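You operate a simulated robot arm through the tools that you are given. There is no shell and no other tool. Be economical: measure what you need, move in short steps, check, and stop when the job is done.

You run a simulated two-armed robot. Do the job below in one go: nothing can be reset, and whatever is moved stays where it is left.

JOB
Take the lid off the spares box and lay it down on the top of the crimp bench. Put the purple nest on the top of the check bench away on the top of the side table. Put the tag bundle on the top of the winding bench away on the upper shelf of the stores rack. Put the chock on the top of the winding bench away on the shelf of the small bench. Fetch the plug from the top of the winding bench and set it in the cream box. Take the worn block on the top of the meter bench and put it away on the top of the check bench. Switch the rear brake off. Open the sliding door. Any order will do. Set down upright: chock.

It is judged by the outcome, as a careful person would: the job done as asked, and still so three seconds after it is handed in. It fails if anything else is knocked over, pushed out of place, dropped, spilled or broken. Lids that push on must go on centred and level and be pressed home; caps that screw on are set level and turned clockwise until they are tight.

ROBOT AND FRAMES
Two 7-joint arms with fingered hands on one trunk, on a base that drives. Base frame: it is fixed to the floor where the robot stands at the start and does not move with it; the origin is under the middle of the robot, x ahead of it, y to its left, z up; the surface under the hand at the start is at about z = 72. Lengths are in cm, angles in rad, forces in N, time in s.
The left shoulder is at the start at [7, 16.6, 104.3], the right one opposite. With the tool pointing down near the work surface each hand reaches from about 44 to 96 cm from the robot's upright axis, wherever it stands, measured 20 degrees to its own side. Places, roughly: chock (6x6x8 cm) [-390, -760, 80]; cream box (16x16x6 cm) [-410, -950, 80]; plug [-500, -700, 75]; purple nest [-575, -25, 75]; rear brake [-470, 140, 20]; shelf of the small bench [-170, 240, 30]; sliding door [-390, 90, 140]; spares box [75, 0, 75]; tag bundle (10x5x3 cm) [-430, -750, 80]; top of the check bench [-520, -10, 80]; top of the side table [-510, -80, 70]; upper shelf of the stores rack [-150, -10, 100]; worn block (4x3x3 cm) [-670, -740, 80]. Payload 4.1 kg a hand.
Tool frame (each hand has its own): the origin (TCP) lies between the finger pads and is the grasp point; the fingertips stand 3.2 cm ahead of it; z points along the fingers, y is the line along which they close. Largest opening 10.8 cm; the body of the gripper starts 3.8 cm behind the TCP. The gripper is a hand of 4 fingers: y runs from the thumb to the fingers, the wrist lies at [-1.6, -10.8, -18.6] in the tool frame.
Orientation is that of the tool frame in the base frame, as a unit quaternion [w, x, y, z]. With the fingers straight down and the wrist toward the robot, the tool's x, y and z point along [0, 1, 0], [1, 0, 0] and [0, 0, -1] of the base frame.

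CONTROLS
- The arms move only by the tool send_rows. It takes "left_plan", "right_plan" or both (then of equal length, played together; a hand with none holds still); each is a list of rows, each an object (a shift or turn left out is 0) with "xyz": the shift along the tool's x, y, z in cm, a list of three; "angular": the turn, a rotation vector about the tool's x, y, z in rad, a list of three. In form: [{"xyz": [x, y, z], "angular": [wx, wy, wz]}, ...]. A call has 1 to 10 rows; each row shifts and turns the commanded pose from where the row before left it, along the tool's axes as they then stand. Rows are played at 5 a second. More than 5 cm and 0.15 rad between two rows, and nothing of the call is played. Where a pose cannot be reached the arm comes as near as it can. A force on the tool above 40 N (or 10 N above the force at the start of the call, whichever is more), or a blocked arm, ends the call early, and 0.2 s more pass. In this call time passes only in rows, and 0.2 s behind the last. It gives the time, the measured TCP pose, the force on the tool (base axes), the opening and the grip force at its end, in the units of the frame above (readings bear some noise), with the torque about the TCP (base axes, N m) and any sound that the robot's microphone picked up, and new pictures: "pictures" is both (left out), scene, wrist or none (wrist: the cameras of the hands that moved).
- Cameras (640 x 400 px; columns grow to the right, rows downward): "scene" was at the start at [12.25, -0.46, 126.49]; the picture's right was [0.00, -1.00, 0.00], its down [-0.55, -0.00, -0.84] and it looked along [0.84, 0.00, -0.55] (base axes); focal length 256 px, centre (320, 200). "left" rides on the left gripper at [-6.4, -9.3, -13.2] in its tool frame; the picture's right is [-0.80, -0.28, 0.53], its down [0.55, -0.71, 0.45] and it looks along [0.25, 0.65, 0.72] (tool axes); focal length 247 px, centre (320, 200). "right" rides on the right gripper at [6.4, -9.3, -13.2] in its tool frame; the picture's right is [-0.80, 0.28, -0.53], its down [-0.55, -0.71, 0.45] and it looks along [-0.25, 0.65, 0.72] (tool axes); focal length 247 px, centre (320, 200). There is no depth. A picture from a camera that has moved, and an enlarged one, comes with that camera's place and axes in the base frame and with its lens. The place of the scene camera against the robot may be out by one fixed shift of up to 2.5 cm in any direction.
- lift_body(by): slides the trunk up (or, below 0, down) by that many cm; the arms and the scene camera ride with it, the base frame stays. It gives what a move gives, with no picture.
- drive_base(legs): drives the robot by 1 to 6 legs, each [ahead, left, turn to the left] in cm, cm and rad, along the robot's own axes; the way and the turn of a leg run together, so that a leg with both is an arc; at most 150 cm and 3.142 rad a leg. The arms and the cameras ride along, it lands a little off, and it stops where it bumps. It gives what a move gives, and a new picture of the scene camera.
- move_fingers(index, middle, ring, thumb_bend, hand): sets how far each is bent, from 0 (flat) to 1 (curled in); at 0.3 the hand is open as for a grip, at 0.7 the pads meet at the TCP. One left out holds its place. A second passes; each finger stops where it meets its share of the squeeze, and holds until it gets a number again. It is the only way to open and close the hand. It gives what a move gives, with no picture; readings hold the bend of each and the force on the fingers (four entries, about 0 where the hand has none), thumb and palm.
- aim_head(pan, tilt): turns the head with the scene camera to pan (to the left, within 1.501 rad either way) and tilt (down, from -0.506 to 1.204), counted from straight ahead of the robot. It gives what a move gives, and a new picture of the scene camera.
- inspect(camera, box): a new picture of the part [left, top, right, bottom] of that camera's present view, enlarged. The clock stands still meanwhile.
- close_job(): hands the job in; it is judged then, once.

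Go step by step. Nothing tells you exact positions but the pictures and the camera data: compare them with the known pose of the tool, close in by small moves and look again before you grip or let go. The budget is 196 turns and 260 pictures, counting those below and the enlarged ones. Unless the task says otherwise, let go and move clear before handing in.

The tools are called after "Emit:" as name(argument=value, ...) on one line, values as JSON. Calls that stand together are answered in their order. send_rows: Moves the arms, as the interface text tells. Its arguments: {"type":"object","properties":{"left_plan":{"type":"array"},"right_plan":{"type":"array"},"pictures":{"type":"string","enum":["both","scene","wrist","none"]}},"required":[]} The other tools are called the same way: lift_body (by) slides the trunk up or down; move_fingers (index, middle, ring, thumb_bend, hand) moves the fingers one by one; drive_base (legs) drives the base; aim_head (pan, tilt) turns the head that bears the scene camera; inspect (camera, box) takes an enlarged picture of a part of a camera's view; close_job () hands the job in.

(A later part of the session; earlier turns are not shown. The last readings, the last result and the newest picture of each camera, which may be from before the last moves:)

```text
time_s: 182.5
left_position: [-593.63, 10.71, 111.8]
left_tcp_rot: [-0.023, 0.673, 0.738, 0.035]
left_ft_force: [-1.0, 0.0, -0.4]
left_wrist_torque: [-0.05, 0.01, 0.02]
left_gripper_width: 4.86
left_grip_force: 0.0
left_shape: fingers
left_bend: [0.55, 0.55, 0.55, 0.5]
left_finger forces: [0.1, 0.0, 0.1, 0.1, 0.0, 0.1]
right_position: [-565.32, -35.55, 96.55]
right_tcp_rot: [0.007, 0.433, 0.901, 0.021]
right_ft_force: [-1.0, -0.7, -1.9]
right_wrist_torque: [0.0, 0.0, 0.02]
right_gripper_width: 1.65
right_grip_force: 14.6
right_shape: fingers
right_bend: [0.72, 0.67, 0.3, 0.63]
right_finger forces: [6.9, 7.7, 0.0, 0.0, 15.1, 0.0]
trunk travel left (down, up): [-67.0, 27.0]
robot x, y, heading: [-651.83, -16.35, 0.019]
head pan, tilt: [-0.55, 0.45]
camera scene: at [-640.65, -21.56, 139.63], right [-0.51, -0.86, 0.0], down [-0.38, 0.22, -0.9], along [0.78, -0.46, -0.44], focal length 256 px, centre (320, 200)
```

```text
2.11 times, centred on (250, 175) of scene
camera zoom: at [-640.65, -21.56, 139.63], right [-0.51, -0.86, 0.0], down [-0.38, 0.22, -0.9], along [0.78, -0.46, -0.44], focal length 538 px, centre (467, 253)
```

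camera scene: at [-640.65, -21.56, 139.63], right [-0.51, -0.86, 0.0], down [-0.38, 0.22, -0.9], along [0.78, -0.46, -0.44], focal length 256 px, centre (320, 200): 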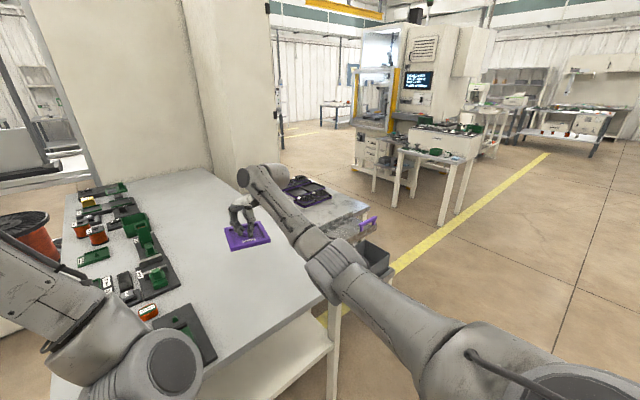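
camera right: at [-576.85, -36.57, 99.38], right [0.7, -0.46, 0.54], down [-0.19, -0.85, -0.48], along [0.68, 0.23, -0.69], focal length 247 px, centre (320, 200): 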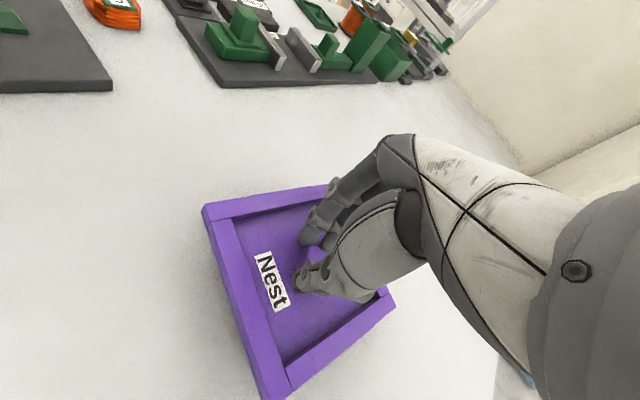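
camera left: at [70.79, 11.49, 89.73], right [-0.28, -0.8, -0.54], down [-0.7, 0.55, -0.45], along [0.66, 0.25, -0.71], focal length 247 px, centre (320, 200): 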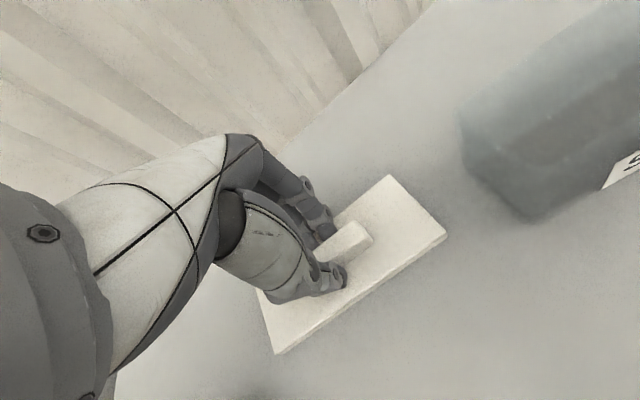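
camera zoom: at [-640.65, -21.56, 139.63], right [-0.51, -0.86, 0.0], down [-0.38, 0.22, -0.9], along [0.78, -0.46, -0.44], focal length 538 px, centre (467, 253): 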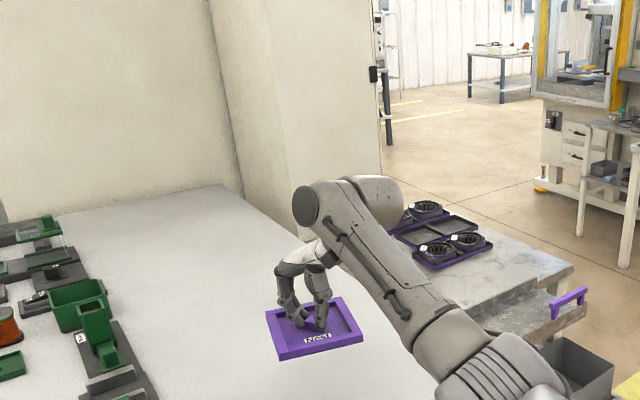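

The side table's clear glossy area is reachable best from its −y side. I'll drive around carefully with the nest.

Emit:
drive_base(legs=[[0, -75, 0], [0, -75, 0], [0, 0, 1.55], [0, -60, 0]])

Emit:
aim_head(pan=-0.4, tilt=0.5)

```text
time_s: 196.9
left_position: [-615.83, -105.5, 111.9]
left_tcp_rot: [-0.042, -0.054, 0.998, 0.008]
left_ft_force: [1.2, 0.3, 0.3]
left_wrist_torque: [0.03, 0.02, 0.01]
left_gripper_width: 4.88
left_grip_force: 0.0
left_shape: fingers
left_bend: [0.55, 0.55, 0.55, 0.5]
left_finger forces: [0.1, 0.0, 0.1, 0.0, 0.0, 0.0]
right_position: [-569.9, -76.49, 96.58]
right_tcp_rot: [-0.009, -0.336, 0.941, 0.02]
right_ft_force: [-0.1, -0.5, -2.1]
right_wrist_torque: [0.0, 0.02, -0.01]
right_gripper_width: 1.6
right_grip_force: 13.3
right_shape: fingers
right_bend: [0.72, 0.71, 0.3, 0.64]
right_finger forces: [6.4, 7.0, 0.0, 0.0, 14.1, 0.0]
trunk travel left (down, up): [-67.0, 27.0]
robot x, y, heading: [-588.09, -163.21, 1.605]
head pan, tilt: [-0.55, 0.45]
camera scene: at [-585.15, -150.82, 139.64], right [0.87, -0.5, 0.0], down [-0.22, -0.38, -0.9], along [0.45, 0.78, -0.44], focal length 256 px, centre (320, 200)
```

scene: 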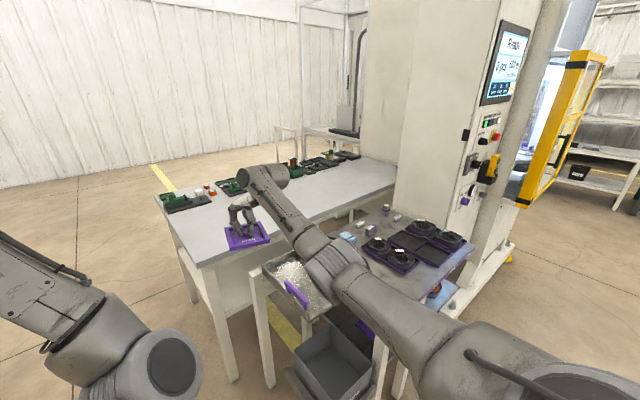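

```text
time_s: 197.6
left_position: [-615.84, -105.54, 111.94]
left_tcp_rot: [-0.043, -0.053, 0.998, 0.009]
left_ft_force: [-1.4, 0.3, -1.0]
left_wrist_torque: [0.02, -0.04, -0.02]
left_gripper_width: 4.89
left_grip_force: 0.1
left_shape: fingers
left_bend: [0.55, 0.55, 0.55, 0.5]
left_finger forces: [0.1, 0.0, 0.0, 0.1, 0.1, 0.0]
right_position: [-569.93, -76.44, 96.65]
right_tcp_rot: [-0.01, -0.336, 0.942, 0.02]
right_ft_force: [0.6, -0.2, -1.8]
right_wrist_torque: [0.01, 0.03, -0.01]
right_gripper_width: 1.61
right_grip_force: 14.0
right_shape: fingers
right_bend: [0.72, 0.71, 0.3, 0.64]
right_finger forces: [6.4, 7.1, 0.1, 0.1, 14.1, 0.1]
trunk travel left (down, up): [-67.0, 27.0]
robot x, y, heading: [-587.68, -163.28, 1.603]
head pan, tilt: [-0.4, 0.499]
camera scene: at [-586.44, -150.32, 139.19], right [0.93, -0.36, 0.0], down [-0.17, -0.45, -0.88], along [0.32, 0.82, -0.48], focal length 256 px, centre (320, 200)
```

scene: 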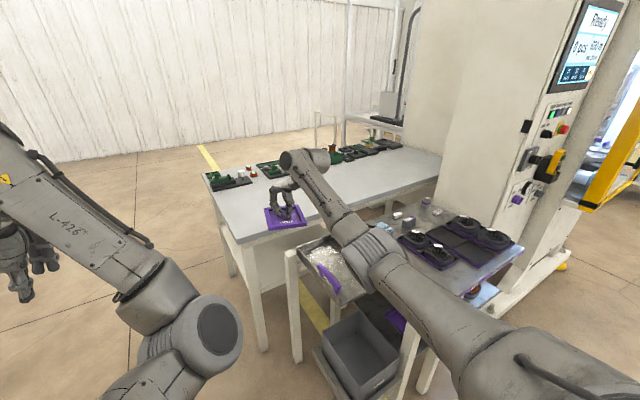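

I'll check the side table's free area through the right wrist camera and a scene enlargement.

Emit:
inspect(camera="right", box=[0, 0, 640, 400])

Emit:
inspect(camera="scene", box=[260, 180, 540, 360])

```text
1.00 times, centred on (320, 200) of right (not enlarged: the box is as wide or as high as the picture)
camera zoom: at [-568.71, -88.2, 109.4], right [0.45, 0.71, 0.54], down [0.86, -0.18, -0.48], along [-0.24, 0.68, -0.69], focal length 247 px, centre (320, 200)
```

zoom: 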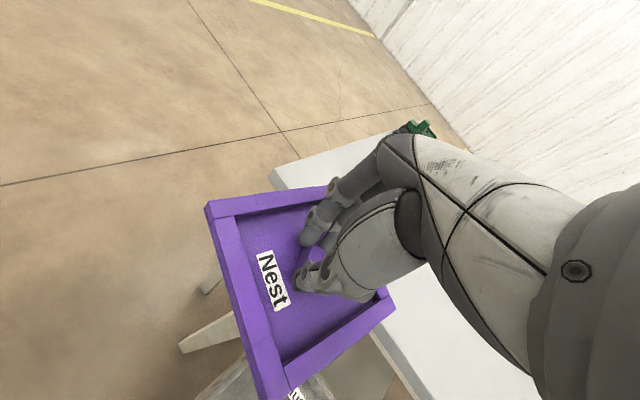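

```text
2.22 times, centred on (400, 270) of scene
camera zoom: at [-586.44, -150.32, 139.19], right [0.93, -0.36, 0.0], down [-0.17, -0.45, -0.88], along [0.32, 0.82, -0.48], focal length 568 px, centre (142, 44)
```

zoom: 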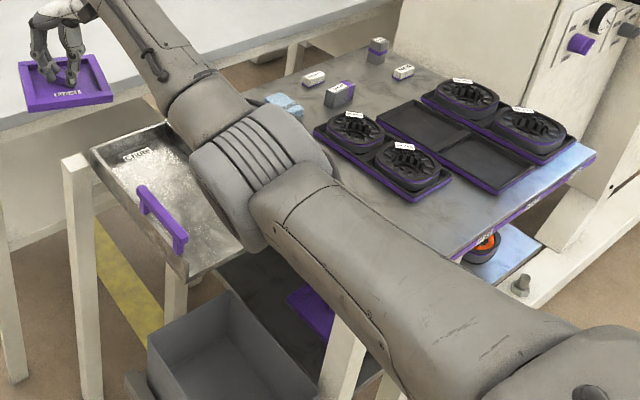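

The drawer (purple handle) opens toward −x; the free tabletop seems to be around [-535, -93]. I'll strafe right 35 cm so the nest is above that area and look again.

Emit:
drive_base(legs=[[0, -35, -0.03]])

Emit:
send_rows(right_plan=[{"xyz": [0, 0, -3]}], pictures="both")

Emit:
inspect(camera="left", box=[0, 0, 640, 400])

```text
time_s: 199.9
left_position: [-579.72, -104.28, 111.91]
left_tcp_rot: [-0.042, -0.043, 0.998, 0.008]
left_ft_force: [-0.5, -0.4, -0.1]
left_wrist_torque: [-0.02, 0.03, -0.03]
left_gripper_width: 4.88
left_grip_force: 0.0
left_shape: fingers
left_bend: [0.55, 0.55, 0.55, 0.5]
left_finger forces: [0.1, 0.0, 0.0, 0.0, 0.0, 0.1]
right_position: [-533.31, -76.23, 96.7]
right_tcp_rot: [-0.01, -0.327, 0.945, 0.019]
right_ft_force: [0.7, 0.6, -1.6]
right_wrist_torque: [-0.03, 0.04, -0.01]
right_gripper_width: 1.6
right_grip_force: 13.8
right_shape: fingers
right_bend: [0.72, 0.71, 0.3, 0.64]
right_finger forces: [6.3, 7.1, 0.1, 0.0, 14.0, 0.0]
trunk travel left (down, up): [-67.0, 27.0]
robot x, y, heading: [-553.02, -162.93, 1.586]
head pan, tilt: [-0.4, 0.499]
camera scene: at [-551.31, -149.68, 139.19], right [0.93, -0.38, 0.0], down [-0.18, -0.44, -0.88], along [0.33, 0.81, -0.48], focal length 256 px, centre (320, 200)
```

scene: 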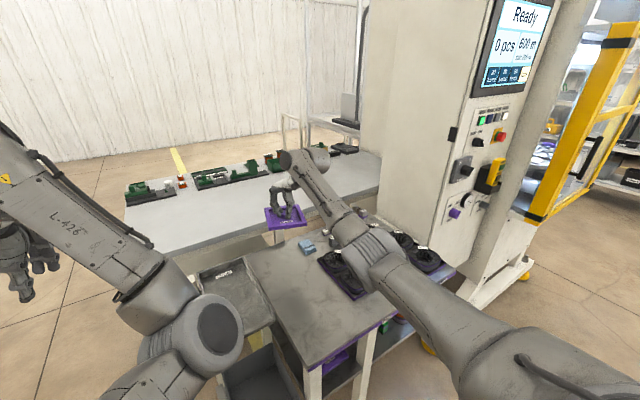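

```text
time_s: 200.3
left_position: [-579.86, -104.33, 111.97]
left_tcp_rot: [-0.041, -0.043, 0.998, 0.01]
left_ft_force: [0.0, -1.0, -1.0]
left_wrist_torque: [0.0, -0.03, 0.02]
left_gripper_width: 4.87
left_grip_force: 0.1
left_shape: fingers
left_bend: [0.55, 0.55, 0.55, 0.5]
left_finger forces: [0.0, 0.0, 0.1, 0.0, 0.0, 0.0]
right_position: [-533.3, -76.43, 99.78]
right_tcp_rot: [-0.01, -0.326, 0.945, 0.02]
right_ft_force: [0.2, -0.4, -1.5]
right_wrist_torque: [-0.01, -0.01, 0.0]
right_gripper_width: 1.62
right_grip_force: 14.2
right_shape: fingers
right_bend: [0.72, 0.71, 0.3, 0.64]
right_finger forces: [6.4, 7.1, 0.0, 0.1, 14.1, 0.0]
trunk travel left (down, up): [-67.0, 27.0]
robot x, y, heading: [-553.25, -162.45, 1.583]
head pan, tilt: [-0.4, 0.499]
camera scene: at [-551.46, -149.79, 139.2], right [0.93, -0.38, 0.0], down [-0.18, -0.44, -0.88], along [0.33, 0.81, -0.48], focal length 256 px, centre (320, 200)
camera right: at [-532.24, -88.07, 112.48], right [0.47, 0.7, 0.54], down [0.85, -0.2, -0.48], along [-0.23, 0.69, -0.69], focal length 247 px, centre (320, 200)
```

scene: 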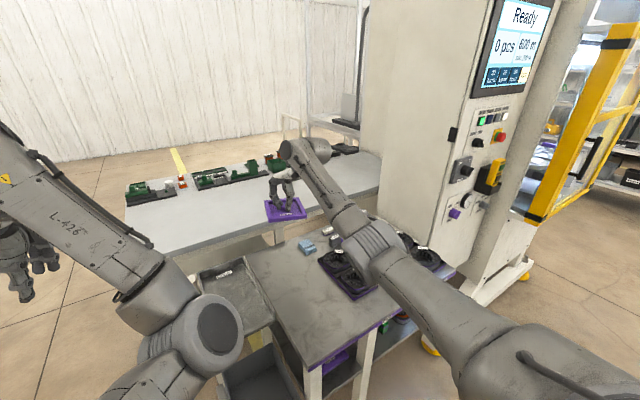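
right: 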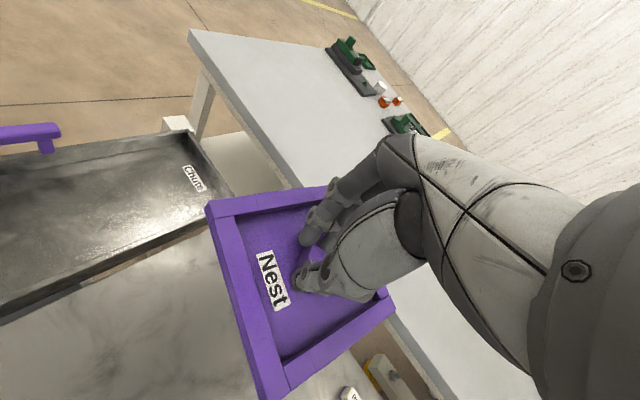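

```text
1.00 times, centred on (320, 200) of left (not enlarged: the box is as wide or as high as the picture)
camera zoom: at [-571.61, -113.23, 124.35], right [0.77, -0.2, -0.6], down [-0.52, -0.74, -0.42], along [-0.36, 0.64, -0.68], focal length 247 px, centre (320, 200)
```

zoom: 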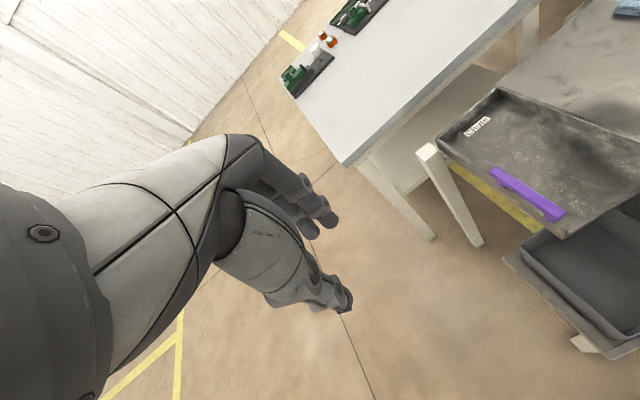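

Free area seen: about x −547…−524, y −85…−115. I'll carry the nest to [-536.5, -97] and come down to hover.

Emit:
send_rows(right_plan=[{"xyz": [3.0, -3.0, 0]}, {"xyz": [3.0, -3.0, 0]}, {"xyz": [3.0, -3.0, 0]}, {"xyz": [3.0, -3.0, 0]}, {"xyz": [3.0, -2.9, 0]}, {"xyz": [0, 0, 3.5]}, {"xyz": [0, 0, 3.5]}, {"xyz": [0, 0, 3.5]}, {"xyz": [0, 0, 3.5]}], pictures="both")

```text
time_s: 202.3
left_position: [-579.76, -104.33, 111.95]
left_tcp_rot: [-0.043, -0.043, 0.998, 0.008]
left_ft_force: [0.6, -0.2, -0.6]
left_wrist_torque: [0.0, 0.01, 0.04]
left_gripper_width: 4.84
left_grip_force: 0.1
left_shape: fingers
left_bend: [0.55, 0.55, 0.55, 0.5]
left_finger forces: [0.0, 0.1, 0.1, 0.0, 0.1, 0.1]
right_position: [-536.16, -96.79, 85.03]
right_tcp_rot: [-0.009, -0.326, 0.945, 0.019]
right_ft_force: [-0.3, 0.3, -1.2]
right_wrist_torque: [-0.01, 0.03, 0.0]
right_gripper_width: 1.57
right_grip_force: 12.9
right_shape: fingers
right_bend: [0.72, 0.71, 0.3, 0.64]
right_finger forces: [5.8, 7.1, 0.1, 0.1, 13.4, 0.1]
trunk travel left (down, up): [-67.0, 27.0]
robot x, y, heading: [-553.21, -162.66, 1.581]
head pan, tilt: [-0.4, 0.499]
camera scene: at [-551.3, -149.65, 139.19], right [0.92, -0.38, 0.0], down [-0.18, -0.44, -0.88], along [0.33, 0.81, -0.48], focal length 256 px, centre (320, 200)
camera right: at [-535.21, -108.52, 97.87], right [0.47, 0.7, 0.54], down [0.85, -0.2, -0.48], along [-0.23, 0.69, -0.69], focal length 247 px, centre (320, 200)
```

scene: 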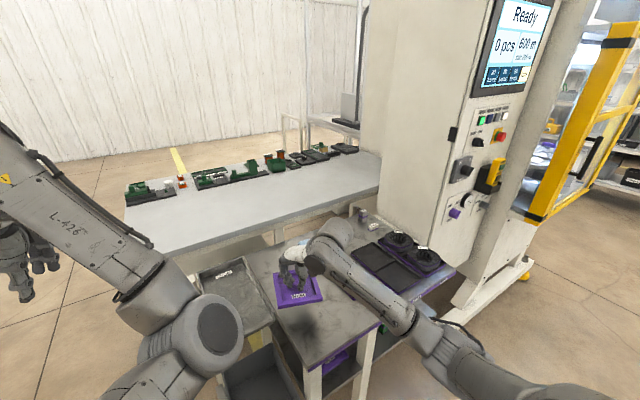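
right: 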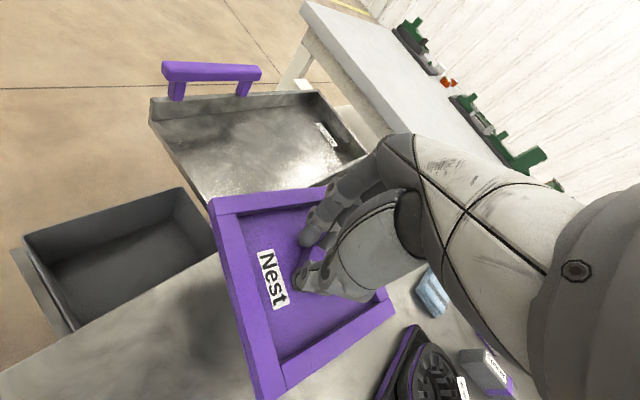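

By the wrist camera the table's left edge is at x≈−540 and the fan tray's edge ≈−521, so I shift the nest 5 cm to +x and lower more.

Emit:
send_rows(right_plan=[{"xyz": [-2.05, -1.6, 0]}, {"xyz": [-2.05, -1.6, 0]}, {"xyz": [0, 0, 2.5]}, {"xyz": [0, 0, 2.5]}], pictures="both")

Emit:
inspect(camera="scene", box=[220, 210, 420, 350])

```text
time_s: 203.3
left_position: [-579.84, -104.34, 111.89]
left_tcp_rot: [-0.042, -0.042, 0.998, 0.009]
left_ft_force: [-0.8, 1.2, -0.3]
left_wrist_torque: [0.01, 0.01, -0.01]
left_gripper_width: 4.85
left_grip_force: 0.0
left_shape: fingers
left_bend: [0.55, 0.55, 0.55, 0.5]
left_finger forces: [0.0, 0.0, 0.1, 0.1, 0.0, 0.1]
right_position: [-531.17, -96.62, 79.99]
right_tcp_rot: [-0.01, -0.326, 0.945, 0.02]
right_ft_force: [0.4, 0.0, -1.4]
right_wrist_torque: [0.0, 0.04, 0.01]
right_gripper_width: 1.51
right_grip_force: 13.4
right_shape: fingers
right_bend: [0.72, 0.71, 0.3, 0.64]
right_finger forces: [5.7, 7.2, 0.1, 0.0, 13.1, 0.0]
trunk travel left (down, up): [-67.0, 27.0]
robot x, y, heading: [-552.93, -163.27, 1.584]
head pan, tilt: [-0.4, 0.499]
camera scene: at [-551.28, -149.67, 139.19], right [0.92, -0.38, 0.0], down [-0.18, -0.44, -0.88], along [0.33, 0.81, -0.48], focal length 256 px, centre (320, 200)
camera right: at [-530.16, -108.34, 92.76], right [0.47, 0.7, 0.54], down [0.85, -0.2, -0.48], along [-0.23, 0.69, -0.69], focal length 247 px, centre (320, 200)
```

scene: 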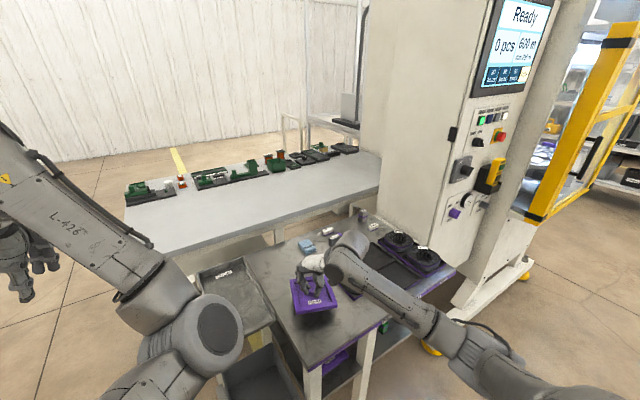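
right: 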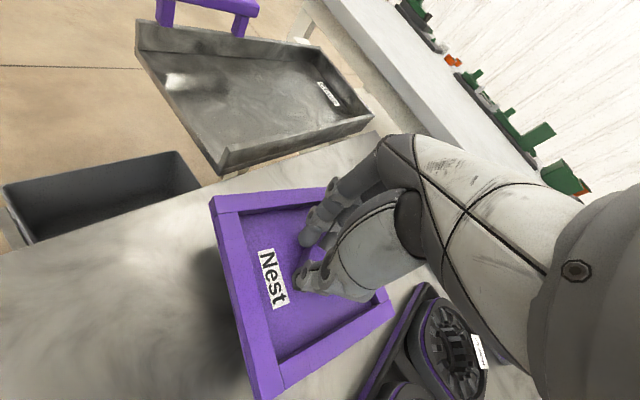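

```text
2.86 times, centred on (320, 280) of scene
camera zoom: at [-551.28, -149.67, 139.19], right [0.92, -0.38, 0.0], down [-0.18, -0.44, -0.88], along [0.33, 0.81, -0.48], focal length 731 px, centre (320, -29)
```

zoom: 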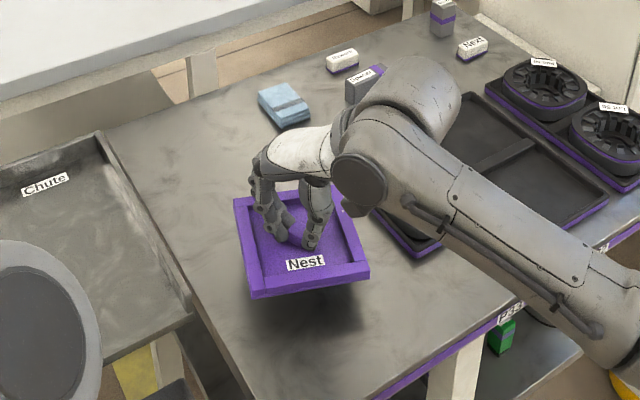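

Good spot; I shift 3 cm toward me and 1.5 left for tray clearance, then descend to contact.

Emit:
send_rows(right_plan=[{"xyz": [3.0, -1.4, 0]}, {"xyz": [0, 0, 1.5]}, {"xyz": [0, 0, 1]}, {"xyz": [0, 0, 0.7]}, {"xyz": [0, 0, 0.7]}, {"xyz": [0, 0, 0.6]}], pictures="wrist")

```text
time_s: 204.7
left_position: [-579.93, -104.63, 112.24]
left_tcp_rot: [-0.041, -0.043, 0.998, 0.01]
left_ft_force: [-0.1, 0.3, -0.2]
left_wrist_torque: [-0.04, -0.02, -0.03]
left_gripper_width: 4.87
left_grip_force: 0.0
left_shape: fingers
left_bend: [0.55, 0.55, 0.55, 0.5]
left_finger forces: [0.0, 0.0, 0.1, 0.0, 0.0, 0.0]
right_position: [-532.81, -99.52, 76.04]
right_tcp_rot: [-0.008, -0.326, 0.945, 0.025]
right_ft_force: [6.9, 0.1, 34.2]
right_wrist_torque: [-0.78, -0.75, 0.14]
right_gripper_width: 0.94
right_grip_force: 32.3
right_shape: fingers
right_bend: [0.73, 0.66, 0.3, 0.67]
right_finger forces: [5.2, 10.2, 0.0, 0.1, 48.8, 0.0]
trunk travel left (down, up): [-67.0, 27.0]
robot x, y, heading: [-553.14, -162.62, 1.583]
head pan, tilt: [-0.4, 0.499]
camera right: at [-531.8, -111.36, 88.64], right [0.47, 0.69, 0.55], down [0.85, -0.2, -0.48], along [-0.23, 0.7, -0.68], focal length 247 px, centre (320, 200)
```

right: 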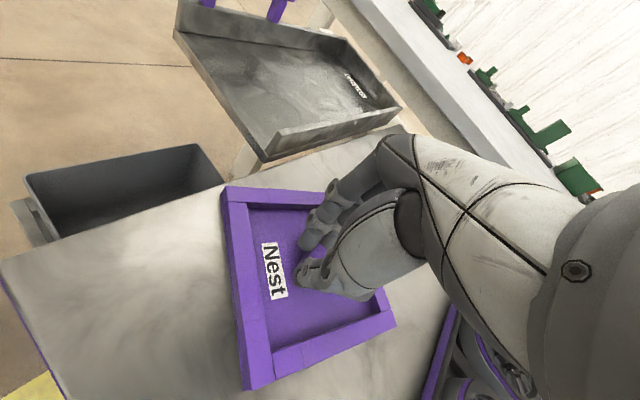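

The nest is on the table (34 N contact). Ease pressure, open and lift away.

Emit:
send_rows(right_plan=[{"xyz": [0, 0, -0.6]}], pictures="none")

Emit:
move_fingers(hand="right", index=0.6, middle=0.6, ring=0.3, thumb_bend=0.55)

Emit:
send_rows(right_plan=[{"xyz": [0, 0, -2]}, {"xyz": [0, 0, -4]}, {"xyz": [0, 0, -4]}, {"xyz": [0, 0, -4]}, {"xyz": [0, 0, -4]}, {"xyz": [0, 0, -4]}, {"xyz": [0, -3, -2]}], pictures="both")

```text
time_s: 205.1
left_position: [-579.7, -104.33, 111.92]
left_tcp_rot: [-0.042, -0.042, 0.998, 0.01]
left_ft_force: [0.5, 0.3, 0.0]
left_wrist_torque: [0.01, -0.02, 0.01]
left_gripper_width: 4.86
left_grip_force: 0.1
left_shape: fingers
left_bend: [0.55, 0.55, 0.55, 0.5]
left_finger forces: [0.1, 0.0, 0.0, 0.0, 0.1, 0.0]
right_position: [-532.76, -99.54, 75.93]
right_tcp_rot: [-0.009, -0.327, 0.945, 0.019]
right_ft_force: [3.1, 3.2, 10.7]
right_wrist_torque: [-0.1, -0.23, 0.12]
right_gripper_width: 0.83
right_grip_force: 19.9
right_shape: fingers
right_bend: [0.73, 0.66, 0.3, 0.67]
right_finger forces: [4.7, 11.5, 0.1, 0.0, 23.9, 0.1]
trunk travel left (down, up): [-67.0, 27.0]
robot x, y, heading: [-553.08, -162.68, 1.587]
head pan, tilt: [-0.4, 0.499]
```

```text
time_s: 206.1
left_position: [-579.94, -104.22, 111.95]
left_tcp_rot: [-0.041, -0.043, 0.998, 0.01]
left_ft_force: [-0.2, 0.1, 0.3]
left_wrist_torque: [0.01, 0.02, 0.0]
left_gripper_width: 4.88
left_grip_force: 0.1
left_shape: fingers
left_bend: [0.55, 0.55, 0.55, 0.5]
left_finger forces: [0.0, 0.0, 0.1, 0.1, 0.0, 0.0]
right_position: [-532.79, -99.44, 76.09]
right_tcp_rot: [-0.009, -0.326, 0.945, 0.02]
right_ft_force: [-3.3, 0.4, 8.9]
right_wrist_torque: [-0.15, -0.01, -0.04]
right_gripper_width: 2.85
right_grip_force: 4.8
right_shape: fingers
right_bend: [0.6, 0.6, 0.3, 0.6]
right_finger forces: [0.0, 0.0, 0.1, 0.0, 8.9, 0.0]
trunk travel left (down, up): [-67.0, 27.0]
robot x, y, heading: [-552.89, -162.82, 1.583]
head pan, tilt: [-0.4, 0.499]
```

```text
time_s: 207.7
left_position: [-579.65, -104.47, 112.05]
left_tcp_rot: [-0.043, -0.043, 0.998, 0.01]
left_ft_force: [-0.2, -0.2, 0.5]
left_wrist_torque: [0.06, -0.03, 0.0]
left_gripper_width: 4.86
left_grip_force: 0.1
left_shape: fingers
left_bend: [0.55, 0.55, 0.55, 0.5]
left_finger forces: [0.0, 0.0, 0.0, 0.1, 0.0, 0.0]
right_position: [-530.09, -102.79, 99.8]
right_tcp_rot: [-0.01, -0.326, 0.945, 0.021]
right_ft_force: [-0.4, -0.4, 0.2]
right_wrist_torque: [0.01, 0.02, 0.0]
right_gripper_width: 3.53
right_grip_force: 0.1
right_shape: fingers
right_bend: [0.6, 0.6, 0.3, 0.55]
right_finger forces: [0.0, 0.1, 0.1, 0.0, 0.1, 0.0]
trunk travel left (down, up): [-67.0, 27.0]
robot x, y, heading: [-553.17, -162.71, 1.584]
head pan, tilt: [-0.4, 0.499]
camera scene: at [-551.2, -149.92, 139.21], right [0.93, -0.38, 0.0], down [-0.18, -0.44, -0.88], along [0.33, 0.81, -0.48], focal length 256 px, centre (320, 200)
camera right: at [-529.17, -114.58, 112.61], right [0.47, 0.7, 0.54], down [0.85, -0.2, -0.48], along [-0.23, 0.69, -0.69], focal length 247 px, centre (320, 200)
```

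scene: 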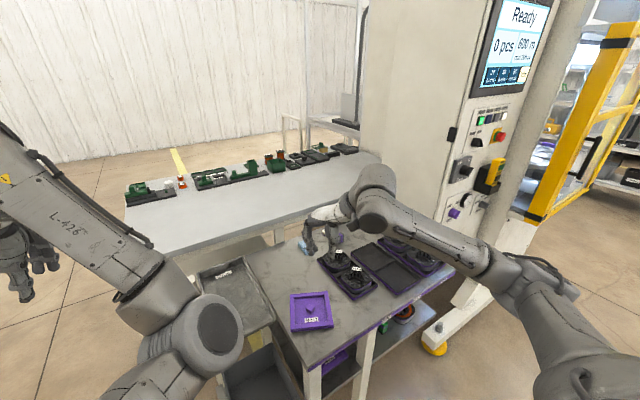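
right: 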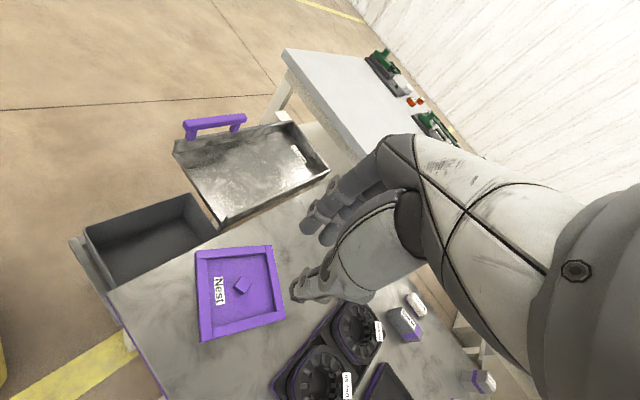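

The nest rests on the side table. Now I'll back off and turn around toward the winding/meter area in −y.

Emit:
drive_base(legs=[[-50, 0, 0], [0, 0, 3.12]])

Emit:
aim_head(pan=0.1, tilt=0.2)

```text
time_s: 218.0
left_position: [-525.67, -270.38, 111.94]
left_tcp_rot: [0.01, 0.998, 0.045, 0.042]
left_ft_force: [0.2, -0.3, -0.8]
left_wrist_torque: [0.02, -0.03, 0.01]
left_gripper_width: 4.87
left_grip_force: 0.1
left_shape: fingers
left_bend: [0.55, 0.55, 0.55, 0.5]
left_finger forces: [0.0, 0.0, 0.0, 0.0, 0.1, 0.1]
right_position: [-575.13, -272.22, 99.8]
right_tcp_rot: [0.02, 0.944, 0.329, 0.009]
right_ft_force: [-0.2, -1.0, 0.7]
right_wrist_torque: [-0.03, -0.01, 0.03]
right_gripper_width: 3.53
right_grip_force: 0.1
right_shape: fingers
right_bend: [0.6, 0.6, 0.3, 0.55]
right_finger forces: [0.1, 0.0, 0.0, 0.0, 0.0, 0.0]
trunk travel left (down, up): [-67.0, 27.0]
robot x, y, heading: [-552.61, -211.96, -1.558]
head pan, tilt: [-0.4, 0.499]
camera scene: at [-557.76, -226.08, 139.19], right [-0.93, 0.38, 0.0], down [0.18, 0.44, -0.88], along [-0.33, -0.81, -0.48], focal length 256 px, centre (320, 200)
```

scene: 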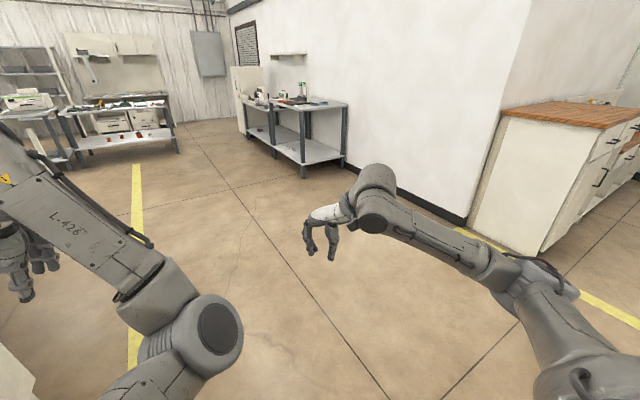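

```text
time_s: 218.9
left_position: [-525.7, -270.39, 111.95]
left_tcp_rot: [0.009, 0.998, 0.045, 0.042]
left_ft_force: [-0.1, 0.1, 0.2]
left_wrist_torque: [-0.01, 0.0, -0.04]
left_gripper_width: 4.88
left_grip_force: 0.1
left_shape: fingers
left_bend: [0.55, 0.55, 0.55, 0.5]
left_finger forces: [0.0, 0.1, 0.0, 0.0, 0.0, 0.0]
right_position: [-575.12, -272.31, 99.72]
right_tcp_rot: [0.021, 0.944, 0.329, 0.01]
right_ft_force: [0.5, -0.2, -0.1]
right_wrist_torque: [0.0, 0.01, -0.01]
right_gripper_width: 3.5
right_grip_force: 0.1
right_shape: fingers
right_bend: [0.6, 0.6, 0.3, 0.55]
right_finger forces: [0.1, 0.0, 0.0, 0.0, 0.0, 0.0]
trunk travel left (down, up): [-67.0, 27.0]
robot x, y, heading: [-552.82, -211.81, -1.554]
head pan, tilt: [0.099, 0.201]
camera scene: at [-553.3, -226.9, 141.96], right [-0.99, -0.11, 0.0], down [-0.02, 0.2, -0.98], along [0.11, -0.97, -0.2], focal length 256 px, centre (320, 200)
```

scene: 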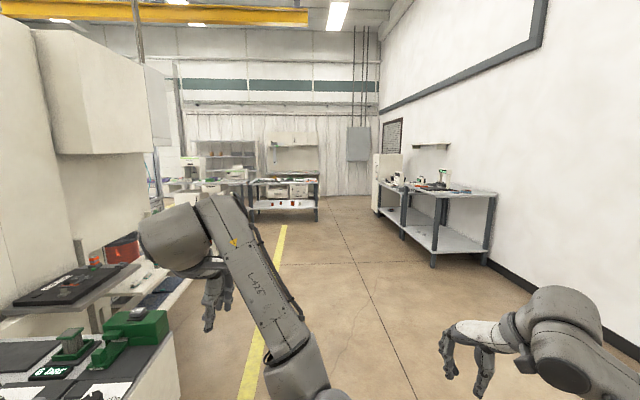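

The meter bench is along the right wall and the winding bench ahead-left. I'll drive down the aisle and turn to face the meter bench near the worn block.

Emit:
drive_base(legs=[[150, -8, 0], [150, -8, 0], [150, -8, 0], [72, 0, 0], [0, 0, -1.58]])

Emit:
aim_head(pan=0, tilt=0.55)

```text
refused: leg 1 is longer than a leg can be; nothing moved
```

```text
time_s: 219.7
left_position: [-525.69, -270.43, 111.98]
left_tcp_rot: [0.009, 0.998, 0.045, 0.041]
left_ft_force: [0.5, 0.0, 0.7]
left_wrist_torque: [0.04, -0.02, 0.0]
left_gripper_width: 4.9
left_grip_force: 0.1
left_shape: fingers
left_bend: [0.55, 0.55, 0.55, 0.5]
left_finger forces: [0.0, 0.0, 0.0, 0.0, 0.0, 0.0]
right_position: [-575.16, -272.33, 99.72]
right_tcp_rot: [0.02, 0.944, 0.329, 0.01]
right_ft_force: [-1.0, -0.8, 0.4]
right_wrist_torque: [0.01, 0.02, 0.02]
right_gripper_width: 3.53
right_grip_force: 0.1
right_shape: fingers
right_bend: [0.6, 0.6, 0.3, 0.55]
right_finger forces: [0.0, 0.0, 0.1, 0.0, 0.0, 0.0]
trunk travel left (down, up): [-67.0, 27.0]
robot x, y, heading: [-552.99, -212.18, -1.557]
head pan, tilt: [0.0, 0.55]
camera scene: at [-554.21, -226.62, 138.74], right [-1.0, -0.02, 0.0], down [-0.01, 0.52, -0.85], along [0.01, -0.85, -0.52], focal length 256 px, centre (320, 200)
```

scene: 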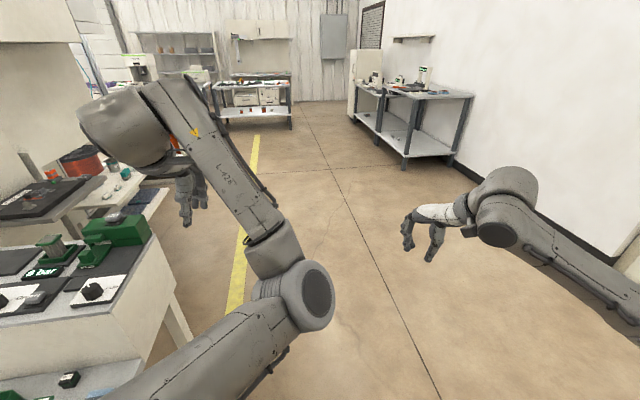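

Leg length is limited; I'll use slightly shorter legs and keep away from the tables on the left.

Emit:
drive_base(legs=[[130, -20, 0], [145, -5, 0], [145, 0, 0], [105, 0, 0], [0, 0, -1.58]])

Emit:
aim_head(pan=0, tilt=0.6)

```text
time_s: 243.0
left_position: [-554.4, -757.09, 112.11]
left_tcp_rot: [0.012, 0.999, 0.024, 0.041]
left_ft_force: [0.0, -0.2, -0.3]
left_wrist_torque: [-0.03, 0.0, 0.0]
left_gripper_width: 4.89
left_grip_force: 0.1
left_shape: fingers
left_bend: [0.55, 0.55, 0.55, 0.5]
left_finger forces: [0.0, 0.1, 0.0, 0.1, 0.0, 0.0]
right_position: [-603.68, -756.58, 99.74]
right_tcp_rot: [0.018, 0.949, 0.314, 0.009]
right_ft_force: [0.0, 7.9, 0.2]
right_wrist_torque: [-0.6, -0.02, -0.12]
right_gripper_width: 3.51
right_grip_force: 3.4
right_shape: fingers
right_bend: [0.6, 0.6, 0.3, 0.55]
right_finger forces: [0.1, 0.1, 0.7, 0.0, 0.0, 6.0]
trunk travel left (down, up): [-67.0, 27.0]
robot x, y, heading: [-578.94, -697.92, -1.6]
head pan, tilt: [0.0, 0.55]
stopped in leg 4: the force on the tool passed its limit at 90 N (the readings are from after the stop); the commanded pose is now the measured one
camera scene: at [-581.03, -712.22, 138.77], right [-1.0, 0.03, 0.0], down [0.01, 0.52, -0.85], along [-0.02, -0.85, -0.52], focal length 256 px, centre (320, 200)
```

scene: 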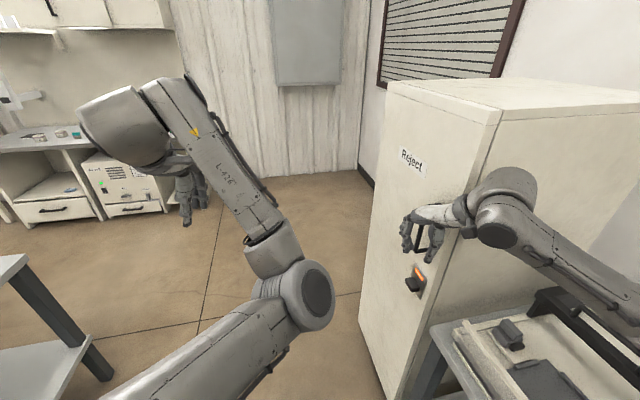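

```text
time_s: 243.7
left_position: [-554.33, -757.27, 111.95]
left_tcp_rot: [0.01, 0.999, 0.024, 0.041]
left_ft_force: [0.0, -0.1, -0.3]
left_wrist_torque: [-0.02, -0.01, 0.05]
left_gripper_width: 4.87
left_grip_force: 0.0
left_shape: fingers
left_bend: [0.55, 0.55, 0.55, 0.5]
left_finger forces: [0.0, 0.0, 0.1, 0.0, 0.0, 0.0]
right_position: [-603.6, -756.73, 99.61]
right_tcp_rot: [0.019, 0.949, 0.315, 0.01]
right_ft_force: [6.3, 7.8, 0.8]
right_wrist_torque: [-0.6, 0.4, 0.12]
right_gripper_width: 3.53
right_grip_force: 5.2
right_shape: fingers
right_bend: [0.6, 0.6, 0.3, 0.55]
right_finger forces: [0.0, 0.0, 0.3, 0.1, 0.0, 9.3]
trunk travel left (down, up): [-67.0, 27.0]
robot x, y, heading: [-579.07, -698.4, -1.599]
head pan, tilt: [0.0, 0.6]
camera scene: at [-580.94, -712.25, 138.31], right [-1.0, 0.03, 0.0], down [0.01, 0.56, -0.83], along [-0.02, -0.83, -0.56], focal length 256 px, centre (320, 200)
```

scene: 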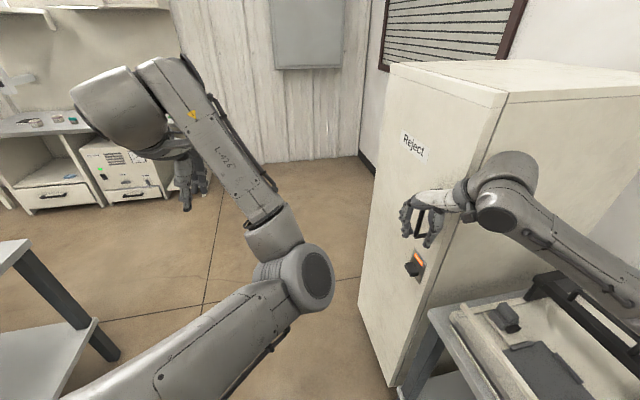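

My right hand bumped the reject cabinet's handle; I back off at once and look at the cabinet, then turn to face the meter bench.

Emit:
drive_base(legs=[[-35, 0, 0], [0, 0, -1.54]])

Emit:
aim_head(pan=0.5, tilt=0.55)

```text
time_s: 249.6
left_position: [-636.02, -691.57, 111.99]
left_tcp_rot: [0.037, 0.743, -0.667, 0.023]
left_ft_force: [0.6, -0.6, -0.1]
left_wrist_torque: [0.01, 0.03, -0.03]
left_gripper_width: 4.88
left_grip_force: 0.1
left_shape: fingers
left_bend: [0.55, 0.55, 0.55, 0.5]
left_finger forces: [0.0, 0.0, 0.0, 0.0, 0.0, 0.1]
right_position: [-638.34, -642.36, 99.58]
right_tcp_rot: [0.02, 0.907, -0.421, -0.004]
right_ft_force: [0.2, 0.2, -0.1]
right_wrist_torque: [-0.02, 0.01, 0.0]
right_gripper_width: 3.53
right_grip_force: 0.1
right_shape: fingers
right_bend: [0.6, 0.6, 0.3, 0.55]
right_finger forces: [0.0, 0.0, 0.1, 0.1, 0.0, 0.0]
trunk travel left (down, up): [-67.0, 27.0]
robot x, y, heading: [-577.98, -663.67, -3.11]
head pan, tilt: [0.0, 0.6]
camera scene: at [-593.71, -664.49, 138.29], right [-0.03, 1.0, 0.0], down [0.56, 0.02, -0.82], along [-0.82, -0.03, -0.57], focal length 256 px, centre (320, 200)
```

scene: 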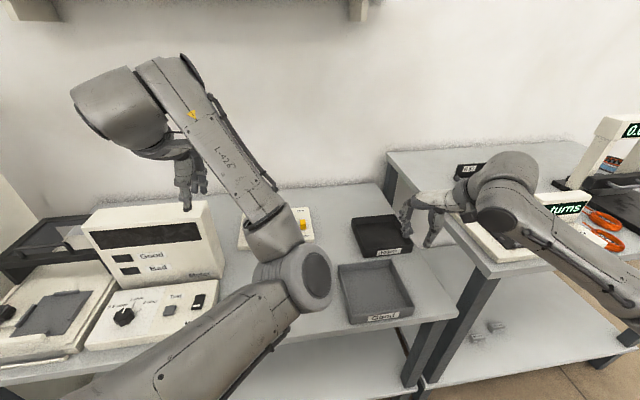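

```text
time_s: 250.5
left_position: [-635.88, -691.61, 111.84]
left_tcp_rot: [0.036, 0.743, -0.668, 0.024]
left_ft_force: [0.1, 0.6, 0.0]
left_wrist_torque: [-0.01, -0.02, 0.02]
left_gripper_width: 4.87
left_grip_force: 0.0
left_shape: fingers
left_bend: [0.55, 0.55, 0.55, 0.5]
left_finger forces: [0.1, 0.0, 0.0, 0.0, 0.0, 0.1]
right_position: [-638.24, -642.49, 99.5]
right_tcp_rot: [0.019, 0.907, -0.422, -0.005]
right_ft_force: [0.2, 0.2, 0.4]
right_wrist_torque: [-0.03, -0.01, 0.01]
right_gripper_width: 3.5
right_grip_force: 0.1
right_shape: fingers
right_bend: [0.6, 0.6, 0.3, 0.55]
right_finger forces: [0.0, 0.0, 0.0, 0.0, 0.0, 0.0]
trunk travel left (down, up): [-67.0, 27.0]
robot x, y, heading: [-578.21, -663.47, -3.11]
head pan, tilt: [0.499, 0.55]
camera scene: at [-592.63, -668.75, 138.74], right [-0.51, 0.86, 0.0], down [0.45, 0.26, -0.85], along [-0.74, -0.43, -0.52], focal length 256 px, centre (320, 200)
```

scene: 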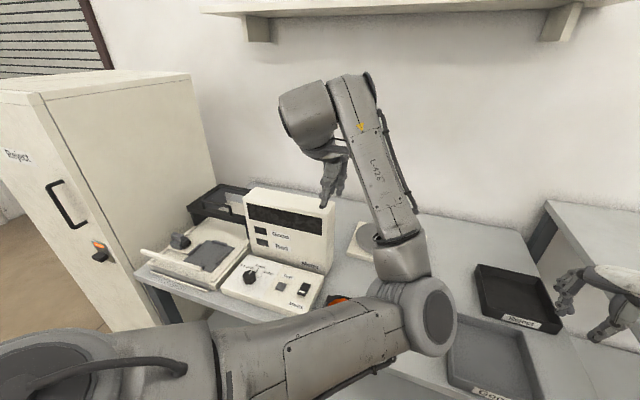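

I'll enlarge the bench's left part to find the worn block.

Emit:
inspect(camera="scene", box=[130, 170, 390, 330])

Emit:
inspect(camera="left", box=[0, 0, 640, 400])

```text
2.46 times, centred on (260, 250) of scene
camera zoom: at [-592.63, -668.75, 138.74], right [-0.51, 0.86, 0.0], down [0.45, 0.26, -0.85], along [-0.74, -0.43, -0.52], focal length 630 px, centre (468, 77)
```

zoom: 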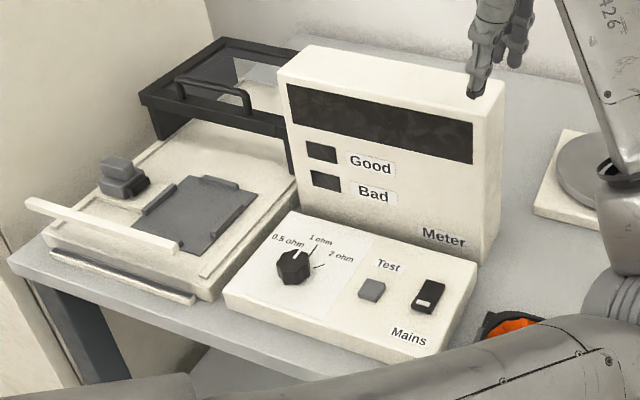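

```text
1.00 times, centred on (320, 200) of left (not enlarged: the box is as wide or as high as the picture)
camera zoom: at [-627.23, -683.14, 124.35], right [0.19, 0.78, -0.6], down [0.76, -0.51, -0.42], along [-0.63, -0.38, -0.68], focal length 247 px, centre (320, 200)
```

zoom: 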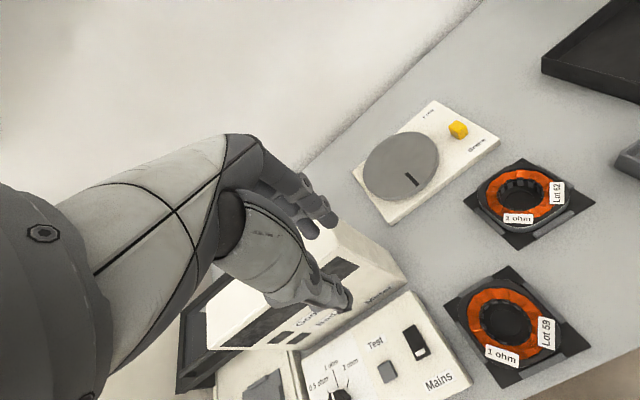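

The worn block isn't obvious; I'll move the left hand (camera) toward the corner near the cabinet for a look from above.

Emit:
send_rows(left_plan=[{"xyz": [0, 0, -4]}, {"xyz": [0, 0, -4]}, {"xyz": [4.5, 0, 0]}, {"xyz": [4.5, 0, 0]}, {"xyz": [4.5, 0, 0]}, {"xyz": [4.5, 0, 0]}, {"xyz": [4.5, 0, 0]}, {"xyz": [4.5, 0, 0]}, {"xyz": [4.5, 0, 0]}], pictures="wrist")

```text
time_s: 252.5
left_position: [-632.44, -722.46, 122.5]
left_tcp_rot: [0.034, 0.743, -0.668, 0.023]
left_ft_force: [-0.4, 0.2, 0.9]
left_wrist_torque: [0.01, 0.0, 0.03]
left_gripper_width: 4.88
left_grip_force: 0.2
left_shape: fingers
left_bend: [0.55, 0.55, 0.55, 0.5]
left_finger forces: [0.1, 0.0, 0.0, 0.0, 0.1, 0.0]
right_position: [-638.22, -642.49, 99.67]
right_tcp_rot: [0.019, 0.906, -0.422, -0.006]
right_ft_force: [-0.1, 0.5, -0.1]
right_wrist_torque: [0.04, -0.02, 0.01]
right_gripper_width: 3.54
right_grip_force: 0.0
right_shape: fingers
right_bend: [0.6, 0.6, 0.3, 0.55]
right_finger forces: [0.0, 0.0, 0.0, 0.1, 0.0, 0.0]
trunk travel left (down, up): [-67.0, 27.0]
robot x, y, heading: [-578.18, -663.5, -3.111]
head pan, tilt: [0.499, 0.55]
camera left: at [-623.78, -714.03, 134.93], right [0.19, 0.78, -0.6], down [0.76, -0.51, -0.42], along [-0.63, -0.38, -0.68], focal length 247 px, centre (320, 200)
```

left: 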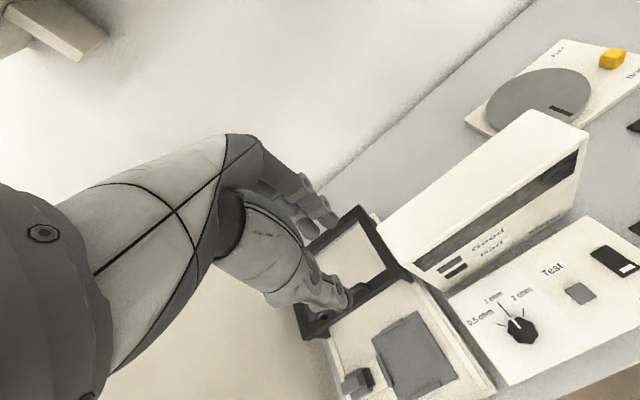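

Only the fixture's own grey parts are visible; the listed spot (-670,-740) is behind the upright black frame. I'll raise the trunk and look over it.

Emit:
lift_body(by=26)

Emit:
aim_head(pan=0.75, tilt=0.65)

Emit:
inspect(camera="scene", box=[200, 120, 440, 290])

```text
time_s: 255.2
left_position: [-632.48, -722.12, 148.59]
left_tcp_rot: [0.035, 0.744, -0.667, 0.024]
left_ft_force: [1.1, 0.8, -0.4]
left_wrist_torque: [-0.01, -0.02, 0.0]
left_gripper_width: 4.88
left_grip_force: 0.1
left_shape: fingers
left_bend: [0.55, 0.55, 0.55, 0.5]
left_finger forces: [0.0, 0.0, 0.1, 0.0, 0.1, 0.0]
right_position: [-638.18, -642.43, 125.54]
right_tcp_rot: [0.019, 0.906, -0.422, -0.006]
right_ft_force: [0.3, -0.1, 0.7]
right_wrist_torque: [0.05, -0.01, -0.03]
right_gripper_width: 3.53
right_grip_force: 0.1
right_shape: fingers
right_bend: [0.6, 0.6, 0.3, 0.55]
right_finger forces: [0.0, 0.0, 0.0, 0.1, 0.0, 0.0]
trunk travel left (down, up): [-93.0, 1.0]
robot x, y, heading: [-577.91, -663.41, -3.11]
head pan, tilt: [0.499, 0.55]
```

```text
time_s: 256.0
left_position: [-632.6, -722.31, 148.68]
left_tcp_rot: [0.036, 0.743, -0.668, 0.024]
left_ft_force: [0.0, -0.4, 0.4]
left_wrist_torque: [0.03, 0.02, 0.01]
left_gripper_width: 4.85
left_grip_force: 0.0
left_shape: fingers
left_bend: [0.55, 0.55, 0.55, 0.5]
left_finger forces: [0.0, 0.0, 0.1, 0.0, 0.1, 0.0]
right_position: [-638.22, -642.46, 125.61]
right_tcp_rot: [0.019, 0.907, -0.422, -0.005]
right_ft_force: [-0.2, -0.3, 0.0]
right_wrist_torque: [-0.01, 0.0, 0.0]
right_gripper_width: 3.54
right_grip_force: 0.1
right_shape: fingers
right_bend: [0.6, 0.6, 0.3, 0.55]
right_finger forces: [0.1, 0.0, 0.1, 0.1, 0.1, 0.0]
trunk travel left (down, up): [-93.0, 1.0]
robot x, y, heading: [-578.19, -663.54, -3.112]
head pan, tilt: [0.75, 0.649]
camera scene: at [-591.06, -670.34, 163.86], right [-0.7, 0.71, 0.0], down [0.43, 0.43, -0.8], along [-0.56, -0.56, -0.6], focal length 256 px, centre (320, 200)
```

scene: 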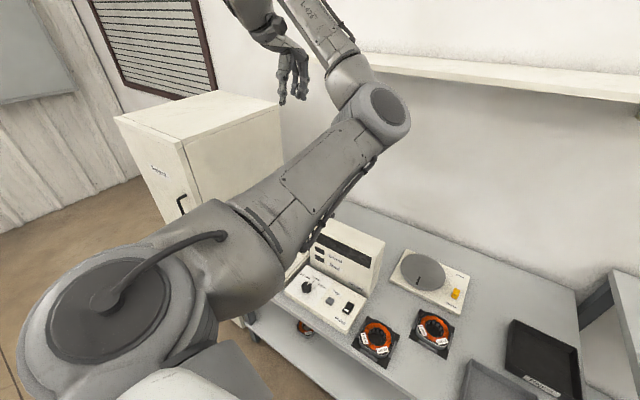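

```text
2.35 times, centred on (320, 205) of scene
camera zoom: at [-591.06, -670.34, 163.86], right [-0.7, 0.71, 0.0], down [0.43, 0.43, -0.8], along [-0.56, -0.56, -0.6], focal length 602 px, centre (320, 188)
```

zoom: 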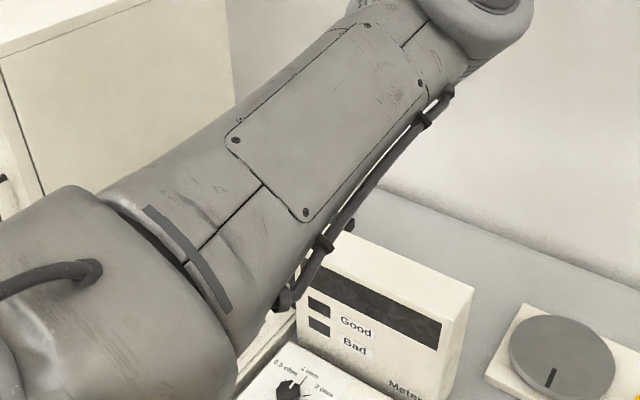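

The arm blocks the head, but the raised left wrist camera should now see past its fingers.

Emit:
inspect(camera="left", box=[240, 120, 560, 400])

```text
1.43 times, centred on (400, 260) of left
camera zoom: at [-623.85, -713.74, 161.01], right [0.19, 0.78, -0.6], down [0.76, -0.51, -0.42], along [-0.63, -0.38, -0.68], focal length 353 px, centre (206, 114)
```

zoom: 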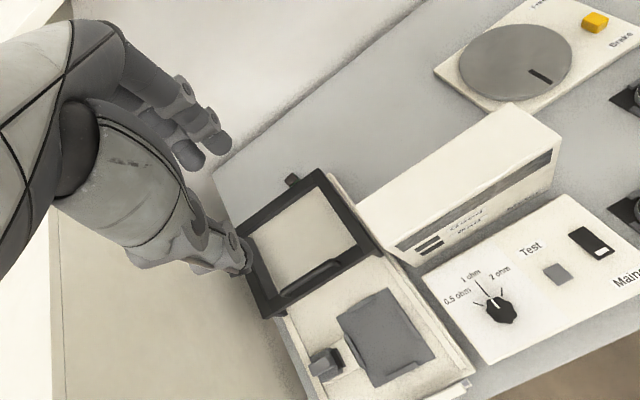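

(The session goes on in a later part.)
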